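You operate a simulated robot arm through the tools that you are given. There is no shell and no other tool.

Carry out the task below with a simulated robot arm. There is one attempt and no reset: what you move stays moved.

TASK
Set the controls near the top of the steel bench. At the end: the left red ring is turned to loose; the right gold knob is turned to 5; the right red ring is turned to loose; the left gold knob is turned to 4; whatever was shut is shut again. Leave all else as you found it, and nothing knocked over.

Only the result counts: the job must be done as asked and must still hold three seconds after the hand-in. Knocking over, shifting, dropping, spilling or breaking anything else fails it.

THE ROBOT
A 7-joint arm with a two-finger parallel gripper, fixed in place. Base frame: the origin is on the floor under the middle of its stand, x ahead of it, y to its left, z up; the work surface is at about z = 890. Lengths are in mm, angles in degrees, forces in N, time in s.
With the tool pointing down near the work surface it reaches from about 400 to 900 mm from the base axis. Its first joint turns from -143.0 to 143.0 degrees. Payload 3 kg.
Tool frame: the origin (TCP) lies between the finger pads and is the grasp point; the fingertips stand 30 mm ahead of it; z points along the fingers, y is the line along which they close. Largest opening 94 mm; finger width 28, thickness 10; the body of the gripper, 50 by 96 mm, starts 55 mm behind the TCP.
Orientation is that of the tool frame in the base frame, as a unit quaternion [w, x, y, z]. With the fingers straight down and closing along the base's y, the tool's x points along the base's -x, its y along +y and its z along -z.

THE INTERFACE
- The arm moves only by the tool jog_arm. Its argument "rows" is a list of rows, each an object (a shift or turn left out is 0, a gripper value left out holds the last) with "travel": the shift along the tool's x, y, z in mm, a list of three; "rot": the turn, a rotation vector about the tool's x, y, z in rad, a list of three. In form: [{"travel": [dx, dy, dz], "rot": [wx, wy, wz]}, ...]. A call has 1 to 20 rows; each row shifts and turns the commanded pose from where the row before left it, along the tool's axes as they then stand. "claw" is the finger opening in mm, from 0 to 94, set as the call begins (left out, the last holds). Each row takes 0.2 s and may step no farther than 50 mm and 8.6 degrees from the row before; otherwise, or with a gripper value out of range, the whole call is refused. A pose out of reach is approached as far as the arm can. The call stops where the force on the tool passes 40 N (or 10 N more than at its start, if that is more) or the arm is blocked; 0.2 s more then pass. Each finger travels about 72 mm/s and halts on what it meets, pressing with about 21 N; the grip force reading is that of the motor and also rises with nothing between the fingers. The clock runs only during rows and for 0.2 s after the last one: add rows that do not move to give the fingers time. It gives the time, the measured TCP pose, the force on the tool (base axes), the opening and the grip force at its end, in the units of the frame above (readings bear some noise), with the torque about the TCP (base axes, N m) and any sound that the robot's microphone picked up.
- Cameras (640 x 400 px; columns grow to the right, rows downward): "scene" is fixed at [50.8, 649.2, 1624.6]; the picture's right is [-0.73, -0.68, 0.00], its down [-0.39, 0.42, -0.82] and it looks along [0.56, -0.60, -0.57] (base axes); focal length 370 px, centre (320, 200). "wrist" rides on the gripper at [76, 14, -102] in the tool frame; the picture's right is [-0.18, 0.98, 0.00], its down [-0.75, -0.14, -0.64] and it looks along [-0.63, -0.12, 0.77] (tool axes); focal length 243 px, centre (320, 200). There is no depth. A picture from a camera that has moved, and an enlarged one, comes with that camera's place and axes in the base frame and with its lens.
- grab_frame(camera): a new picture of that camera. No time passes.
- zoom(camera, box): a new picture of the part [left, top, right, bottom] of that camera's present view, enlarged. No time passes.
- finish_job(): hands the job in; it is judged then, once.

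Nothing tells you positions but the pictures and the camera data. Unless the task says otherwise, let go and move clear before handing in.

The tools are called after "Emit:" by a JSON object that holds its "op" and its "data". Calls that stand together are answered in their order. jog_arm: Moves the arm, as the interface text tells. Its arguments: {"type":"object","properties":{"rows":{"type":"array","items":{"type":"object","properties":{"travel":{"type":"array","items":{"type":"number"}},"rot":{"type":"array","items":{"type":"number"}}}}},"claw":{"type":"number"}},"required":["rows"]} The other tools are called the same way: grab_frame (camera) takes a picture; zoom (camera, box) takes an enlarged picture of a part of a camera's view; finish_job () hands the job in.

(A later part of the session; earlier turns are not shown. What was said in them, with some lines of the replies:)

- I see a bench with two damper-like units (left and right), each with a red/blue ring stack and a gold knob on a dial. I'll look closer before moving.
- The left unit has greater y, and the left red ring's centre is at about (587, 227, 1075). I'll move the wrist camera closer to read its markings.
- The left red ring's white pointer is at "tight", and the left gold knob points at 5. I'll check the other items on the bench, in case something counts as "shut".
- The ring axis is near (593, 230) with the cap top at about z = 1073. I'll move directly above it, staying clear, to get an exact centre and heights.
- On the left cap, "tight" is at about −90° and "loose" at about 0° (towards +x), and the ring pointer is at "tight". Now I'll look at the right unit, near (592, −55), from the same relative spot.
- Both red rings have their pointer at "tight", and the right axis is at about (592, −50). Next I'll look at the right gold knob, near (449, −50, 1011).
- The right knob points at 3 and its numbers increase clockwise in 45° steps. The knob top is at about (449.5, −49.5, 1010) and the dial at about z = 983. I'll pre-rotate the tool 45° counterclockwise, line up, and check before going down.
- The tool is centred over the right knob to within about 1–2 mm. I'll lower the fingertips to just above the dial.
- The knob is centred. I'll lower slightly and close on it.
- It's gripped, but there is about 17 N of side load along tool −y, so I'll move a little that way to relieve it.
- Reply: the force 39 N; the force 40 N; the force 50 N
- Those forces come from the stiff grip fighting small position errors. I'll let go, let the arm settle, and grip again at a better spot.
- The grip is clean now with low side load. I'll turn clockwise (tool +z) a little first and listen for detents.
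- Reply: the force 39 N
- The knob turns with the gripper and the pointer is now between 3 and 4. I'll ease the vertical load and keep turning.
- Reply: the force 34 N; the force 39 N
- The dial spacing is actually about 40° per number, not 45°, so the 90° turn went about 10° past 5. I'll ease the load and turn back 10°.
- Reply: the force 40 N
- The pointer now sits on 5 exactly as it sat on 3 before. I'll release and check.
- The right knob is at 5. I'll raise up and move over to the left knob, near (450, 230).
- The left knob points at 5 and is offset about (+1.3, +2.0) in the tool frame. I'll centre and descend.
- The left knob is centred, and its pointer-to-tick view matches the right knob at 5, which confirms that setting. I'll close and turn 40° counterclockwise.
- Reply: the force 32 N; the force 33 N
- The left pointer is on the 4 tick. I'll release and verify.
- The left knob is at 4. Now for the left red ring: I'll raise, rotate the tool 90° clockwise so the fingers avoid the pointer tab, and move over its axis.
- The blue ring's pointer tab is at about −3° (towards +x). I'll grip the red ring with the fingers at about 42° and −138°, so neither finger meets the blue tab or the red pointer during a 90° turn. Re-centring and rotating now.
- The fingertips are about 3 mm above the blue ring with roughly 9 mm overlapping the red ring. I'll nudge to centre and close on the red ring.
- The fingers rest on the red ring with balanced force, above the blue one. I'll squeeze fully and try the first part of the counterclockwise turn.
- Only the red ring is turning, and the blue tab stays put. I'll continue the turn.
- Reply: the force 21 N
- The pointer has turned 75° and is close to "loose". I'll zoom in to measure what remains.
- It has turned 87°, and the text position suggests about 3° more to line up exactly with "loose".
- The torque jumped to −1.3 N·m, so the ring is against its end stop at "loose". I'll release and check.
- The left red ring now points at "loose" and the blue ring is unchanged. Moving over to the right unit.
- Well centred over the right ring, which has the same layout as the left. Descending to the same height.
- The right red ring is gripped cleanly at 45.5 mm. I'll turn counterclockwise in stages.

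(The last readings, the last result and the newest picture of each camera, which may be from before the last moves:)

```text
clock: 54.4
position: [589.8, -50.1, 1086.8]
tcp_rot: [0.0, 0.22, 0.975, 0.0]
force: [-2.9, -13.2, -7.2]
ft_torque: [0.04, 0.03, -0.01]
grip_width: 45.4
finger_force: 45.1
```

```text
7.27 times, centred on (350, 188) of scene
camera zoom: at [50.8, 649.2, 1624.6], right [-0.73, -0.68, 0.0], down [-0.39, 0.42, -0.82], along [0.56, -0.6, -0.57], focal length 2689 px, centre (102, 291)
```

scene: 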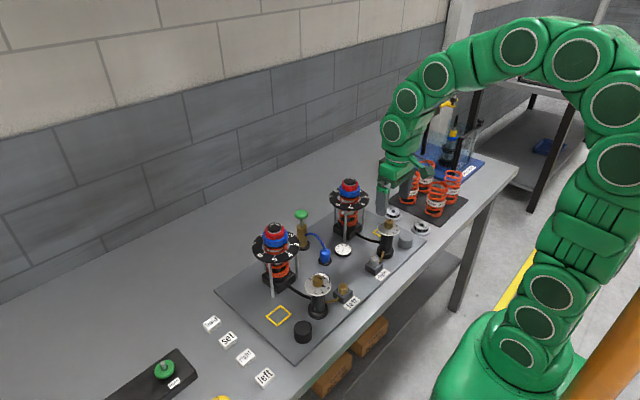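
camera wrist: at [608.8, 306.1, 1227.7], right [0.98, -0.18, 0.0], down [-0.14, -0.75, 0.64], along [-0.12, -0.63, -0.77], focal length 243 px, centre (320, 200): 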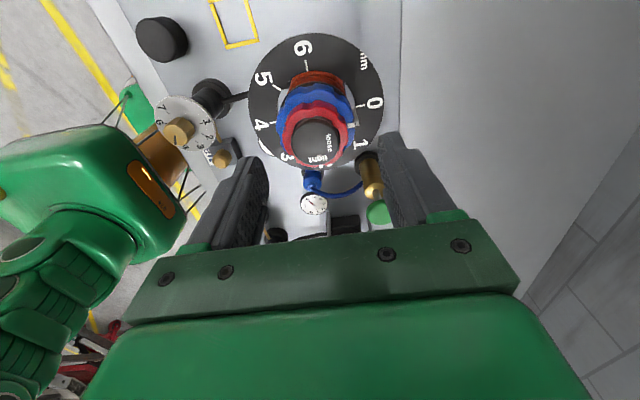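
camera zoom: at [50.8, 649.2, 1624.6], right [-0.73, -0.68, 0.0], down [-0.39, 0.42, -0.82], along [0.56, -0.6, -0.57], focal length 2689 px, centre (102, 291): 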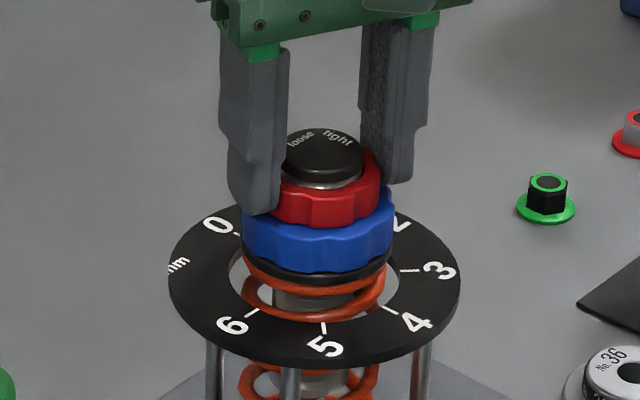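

Emit:
{"op": "jog_arm", "data": {"rows": [{"rot": [0, 0, -0.1309]}, {"rot": [0, 0, -0.1309]}, {"rot": [0, 0, -0.1309]}, {"rot": [0, 0, -0.1309]}]}}

Emit:
{"op": "jog_arm", "data": {"rows": [{"rot": [0, 0, -0.1309]}, {"rot": [0, 0, -0.1309]}, {"rot": [0, 0, -0.1309]}, {"rot": [0, 0, -0.1309]}]}}

Emit:
{"op": "zoom", "data": {"camera": "wrist", "box": [290, 160, 340, 205]}}

Emit:
{"op": "zoom", "data": {"camera": "scene", "box": [320, 160, 380, 215]}}

```text
clock: 55.4
position: [589.6, -50.2, 1088.4]
tcp_rot: [0.001, -0.04, 0.999, 0.0]
force: [14.9, -15.7, -6.8]
ft_torque: [-0.34, -0.29, -0.03]
grip_width: 45.5
finger_force: 45.2
```

```text
clock: 56.4
position: [589.1, -49.9, 1087.6]
tcp_rot: [-0.001, -0.297, 0.955, -0.001]
force: [16.2, -31.5, -8.5]
ft_torque: [-0.6, -0.21, -0.03]
grip_width: 45.4
finger_force: 44.6
```

```text
8.89 times, centred on (315, 182) of wrist
camera zoom: at [520.1, -81.3, 1190.1], right [-0.41, 0.91, 0.0], down [0.7, 0.31, 0.64], along [0.59, 0.26, -0.77], focal length 2157 px, centre (364, 356)
```

zoom: 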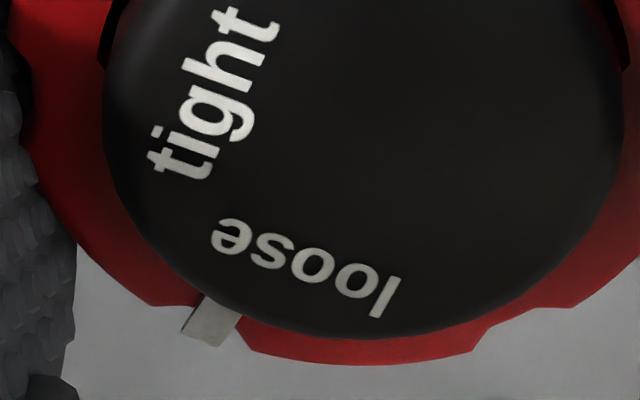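

```text
7.27 times, centred on (350, 188) of scene
camera zoom: at [50.8, 649.2, 1624.6], right [-0.73, -0.68, 0.0], down [-0.39, 0.42, -0.82], along [0.56, -0.6, -0.57], focal length 2689 px, centre (102, 291)
```

zoom: 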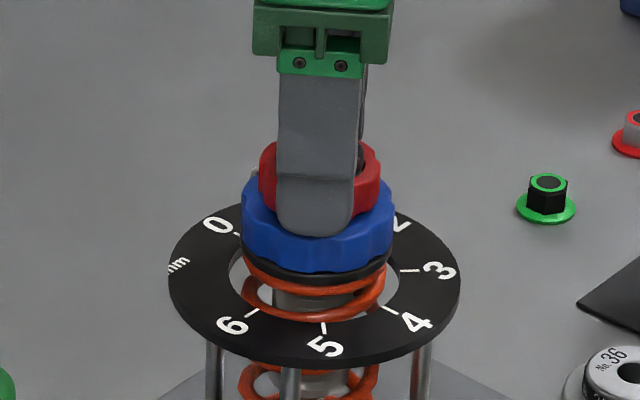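

Emit:
{"op": "jog_arm", "data": {"rows": [{"travel": [0.1, -0.6, 0]}, {"rot": [0, 0, -0.0785]}, {"rot": [0, 0, -0.0524]}, {"travel": [0, 0, 0]}, {"travel": [0, 0, 0]}]}}

Emit:
{"op": "zoom", "data": {"camera": "wrist", "box": [290, 160, 340, 205]}}

```text
clock: 57.6
position: [589.2, -50.5, 1089.2]
tcp_rot: [0.001, -0.359, 0.933, 0.0]
force: [-1.0, -25.2, -12.1]
ft_torque: [-0.64, 0.16, -1.15]
grip_width: 45.4
finger_force: 45.5
```

```text
8.89 times, centred on (315, 182) of wrist
camera zoom: at [525.2, -89.9, 1190.2], right [-0.52, 0.85, 0.0], down [0.66, 0.4, 0.64], along [0.55, 0.33, -0.77], focal length 2157 px, centre (364, 356)
```

zoom: 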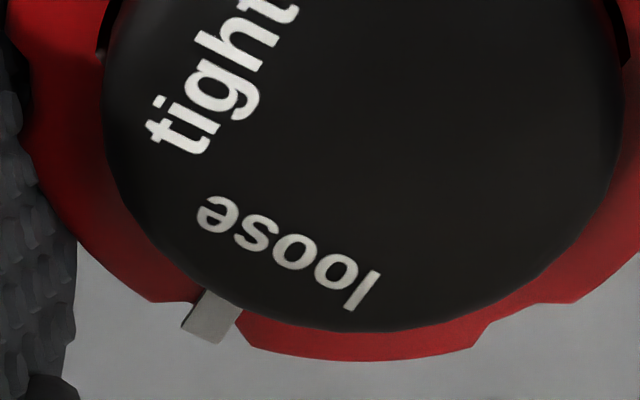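

The torque reads −1.15 N·m, so the right ring has reached its "loose" end stop. I'll release, rise and inspect.

Emit:
{"op": "jog_arm", "data": {"rows": [{"travel": [0, 0, 0]}, {"travel": [0, 0, 0]}, {"travel": [0, 0, 0]}], "claw": 70}}

Emit:
{"op": "jog_arm", "data": {"rows": [{"travel": [0, 0, -10]}, {"travel": [0, 0, -30]}, {"travel": [0, 0, -10], "rot": [0, 0, 0.1222]}, {"rot": [0, 0, 0.1222]}, {"rot": [0, 0, 0.1222]}, {"rot": [0, 0, 0.1222]}, {"rot": [0, 0, 0.1222]}, {"rot": [0, 0, 0.1222]}, {"travel": [0, 0, 0]}, {"travel": [0, 0, 0]}]}}

Emit:
{"op": "zoom", "data": {"camera": "wrist", "box": [275, 75, 365, 160]}}

Emit:
{"op": "zoom", "data": {"camera": "scene", "box": [336, 174, 366, 200]}}

```text
clock: 58.4
position: [590.0, -49.7, 1088.2]
tcp_rot: [0.0, -0.358, 0.934, 0.0]
force: [-0.4, -0.6, 0.9]
ft_torque: [-0.02, 0.02, 0.0]
grip_width: 69.9
finger_force: 0.0
```

```text
clock: 60.6
position: [589.3, -49.5, 1138.1]
tcp_rot: [0.0, 0.002, 1.0, 0.0]
force: [0.5, 0.1, 0.2]
ft_torque: [-0.02, 0.0, 0.01]
grip_width: 70.0
finger_force: 0.0
```

```text
4.71 times, centred on (320, 118) of wrist
camera zoom: at [514.7, -34.5, 1240.7], right [0.19, 0.98, 0.0], down [0.75, -0.14, 0.64], along [0.63, -0.12, -0.77], focal length 1142 px, centre (320, 588)
```

zoom: 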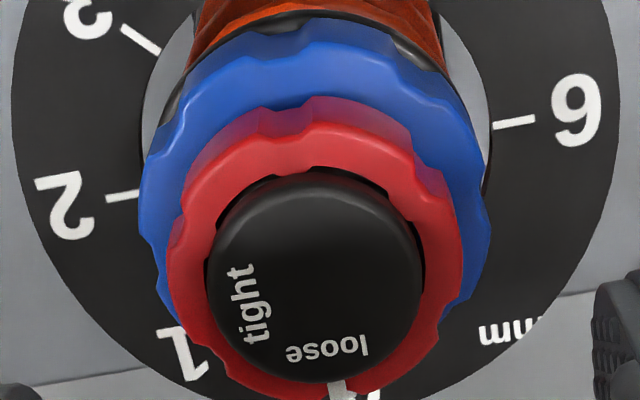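

```text
15.38 times, centred on (351, 187) of scene
camera zoom: at [50.8, 649.2, 1624.6], right [-0.73, -0.68, 0.0], down [-0.39, 0.42, -0.82], along [0.56, -0.6, -0.57], focal length 5688 px, centre (-157, 400)
```

zoom: 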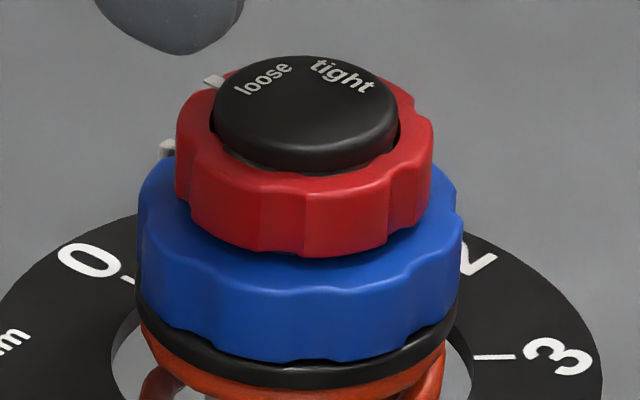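

Both rings now read "loose" and the blue tabs are unmoved. I'll retreat up and away and make a final check of everything.

Emit:
{"op": "jog_arm", "data": {"rows": [{"travel": [0, 0, -45]}, {"travel": [0, 0, -45]}, {"travel": [0, 0, -45]}, {"travel": [0, 0, -45]}, {"travel": [31.6, 36, 0]}, {"travel": [31.6, 36, 0]}, {"travel": [31.6, 36, 0]}, {"travel": [31.6, 36, 0]}, {"travel": [31.6, 36, 0]}, {"travel": [0, 0, 0]}, {"travel": [0, 0, 0]}], "claw": 94}}

Emit:
{"op": "grab_frame", "data": {"camera": "wrist"}}

Emit:
{"op": "zoom", "data": {"camera": "wrist", "box": [170, 20, 450, 200]}}

Emit:
{"op": "grab_frame", "data": {"camera": "scene"}}

Emit:
{"op": "zoom", "data": {"camera": "scene", "box": [240, 210, 360, 320]}}

Emit:
{"op": "zoom", "data": {"camera": "scene", "box": [320, 170, 440, 280]}}

```text
clock: 63.0
position: [431.8, 130.3, 1319.6]
tcp_rot: [0.0, 0.0, 1.0, 0.0]
force: [-0.1, -0.1, -0.1]
ft_torque: [-0.01, -0.03, 0.0]
grip_width: 94.0
finger_force: 0.0
```

```text
taken
camera wrist: at [356.2, 144.2, 1422.0], right [0.18, 0.98, 0.0], down [0.75, -0.14, 0.64], along [0.63, -0.12, -0.77], focal length 243 px, centre (320, 200)
```

wrist: 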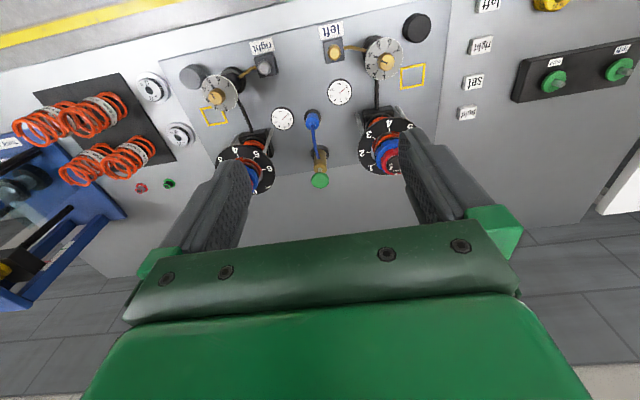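

```text
2.22 times, centred on (310, 110) of wrist
camera zoom: at [356.2, 144.2, 1422.0], right [0.18, 0.98, 0.0], down [0.75, -0.14, 0.64], along [0.63, -0.12, -0.77], focal length 539 px, centre (342, 400)
```

zoom: 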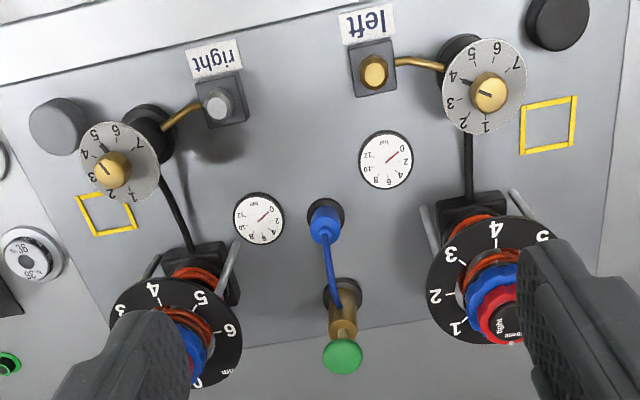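

```text
taken
```

scene: 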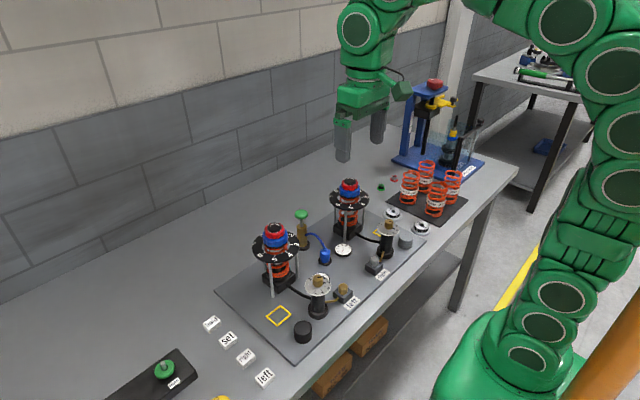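

```text
3.64 times, centred on (300, 265) of scene
camera zoom: at [50.8, 649.2, 1624.6], right [-0.73, -0.68, 0.0], down [-0.39, 0.42, -0.82], along [0.56, -0.6, -0.57], focal length 1345 px, centre (393, -36)
```

zoom: 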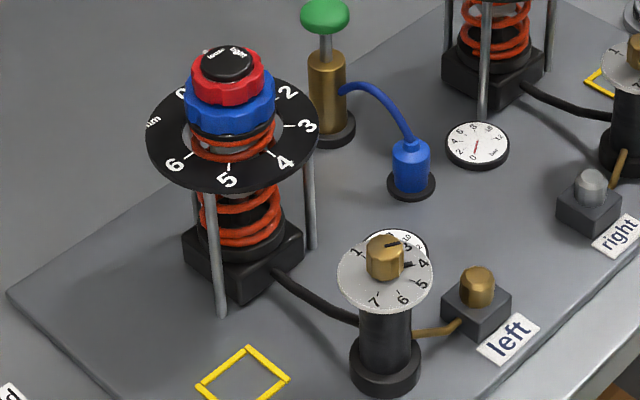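

```text
3.64 times, centred on (380, 225) of scene
camera zoom: at [50.8, 649.2, 1624.6], right [-0.73, -0.68, 0.0], down [-0.39, 0.42, -0.82], along [0.56, -0.6, -0.57], focal length 1345 px, centre (102, 109)
```

zoom: 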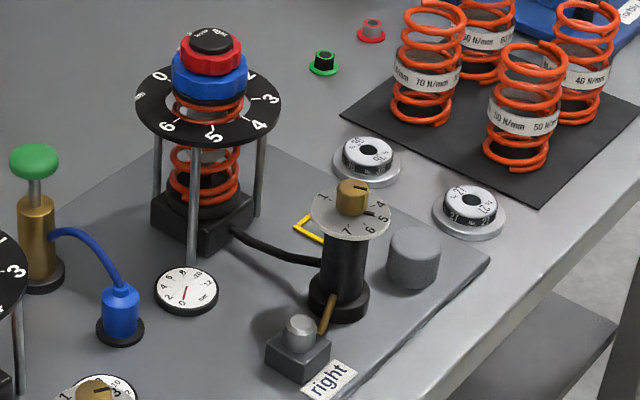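

Everything looks undisturbed. I'll take one closer look at both dials to confirm the pointers.

Emit:
{"op": "zoom", "data": {"camera": "wrist", "box": [198, 65, 246, 107]}}

Emit:
{"op": "zoom", "data": {"camera": "wrist", "box": [358, 32, 408, 76]}}

Emit:
{"op": "zoom", "data": {"camera": "scene", "box": [374, 212, 402, 238]}}

Emit:
{"op": "zoom", "data": {"camera": "scene", "box": [300, 266, 336, 300]}}

```text
9.52 times, centred on (222, 86) of wrist
camera zoom: at [356.2, 144.2, 1422.0], right [0.18, 0.98, 0.0], down [0.75, -0.14, 0.64], along [0.63, -0.12, -0.77], focal length 2311 px, centre (1253, 1286)
```

zoom: 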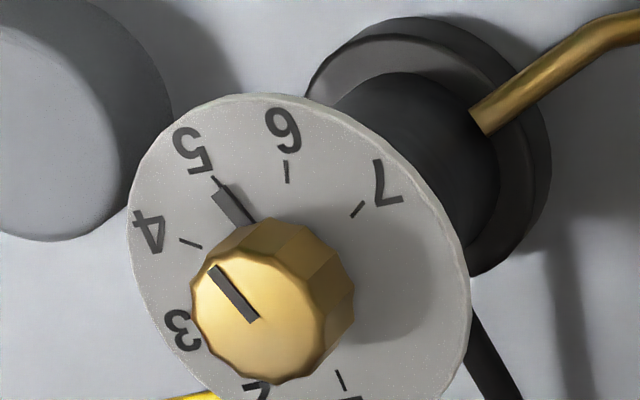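

```text
9.09 times, centred on (383, 54) of wrist
camera zoom: at [356.2, 144.2, 1422.0], right [0.18, 0.98, 0.0], down [0.75, -0.14, 0.64], along [0.63, -0.12, -0.77], focal length 2206 px, centre (-253, 1527)
```

zoom: 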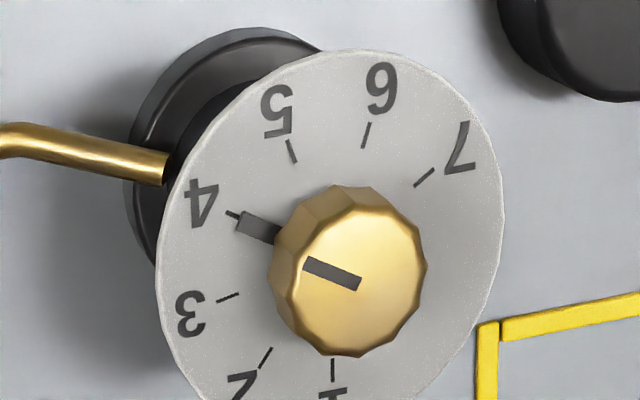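

```text
15.38 times, centred on (388, 225) of scene
camera zoom: at [50.8, 649.2, 1624.6], right [-0.73, -0.68, 0.0], down [-0.39, 0.42, -0.82], along [0.56, -0.6, -0.57], focal length 5688 px, centre (-726, -185)
```

zoom: 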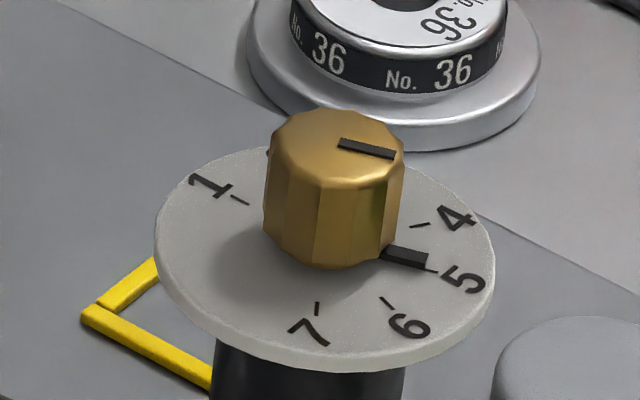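

```text
11.76 times, centred on (318, 283) of scene
camera zoom: at [50.8, 649.2, 1624.6], right [-0.73, -0.68, 0.0], down [-0.39, 0.42, -0.82], along [0.56, -0.6, -0.57], focal length 4350 px, centre (344, -776)
```

zoom: 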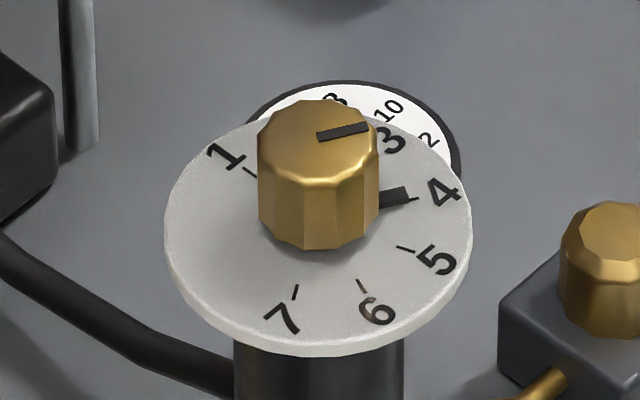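

The right knob points at 5 and the left knob at 4. Both red rings are against their "loose" stops, nothing else moved, and the arm is clear, so I'm handing in.

Emit:
{"op": "finish_job", "data": {}}

```text
The job is handed in.
```

I set all four controls and handed the job in; no verdict came back. In the last pictures:

- **Left red ring:** turned to loose, against its end stop.
- **Right red ring:** turned to loose, against its end stop.
- **Left gold knob:** pointer lined up with 4.
- **Right gold knob:** pointer lined up with 5. I turned it about 10° too far at first, then brought it back.

I opened nothing, and I saw nothing shut on these controls that I would have had to open. The blue rings beneath the red ones look unmoved, and nothing was knocked over. The arm is clear and the gripper is open.
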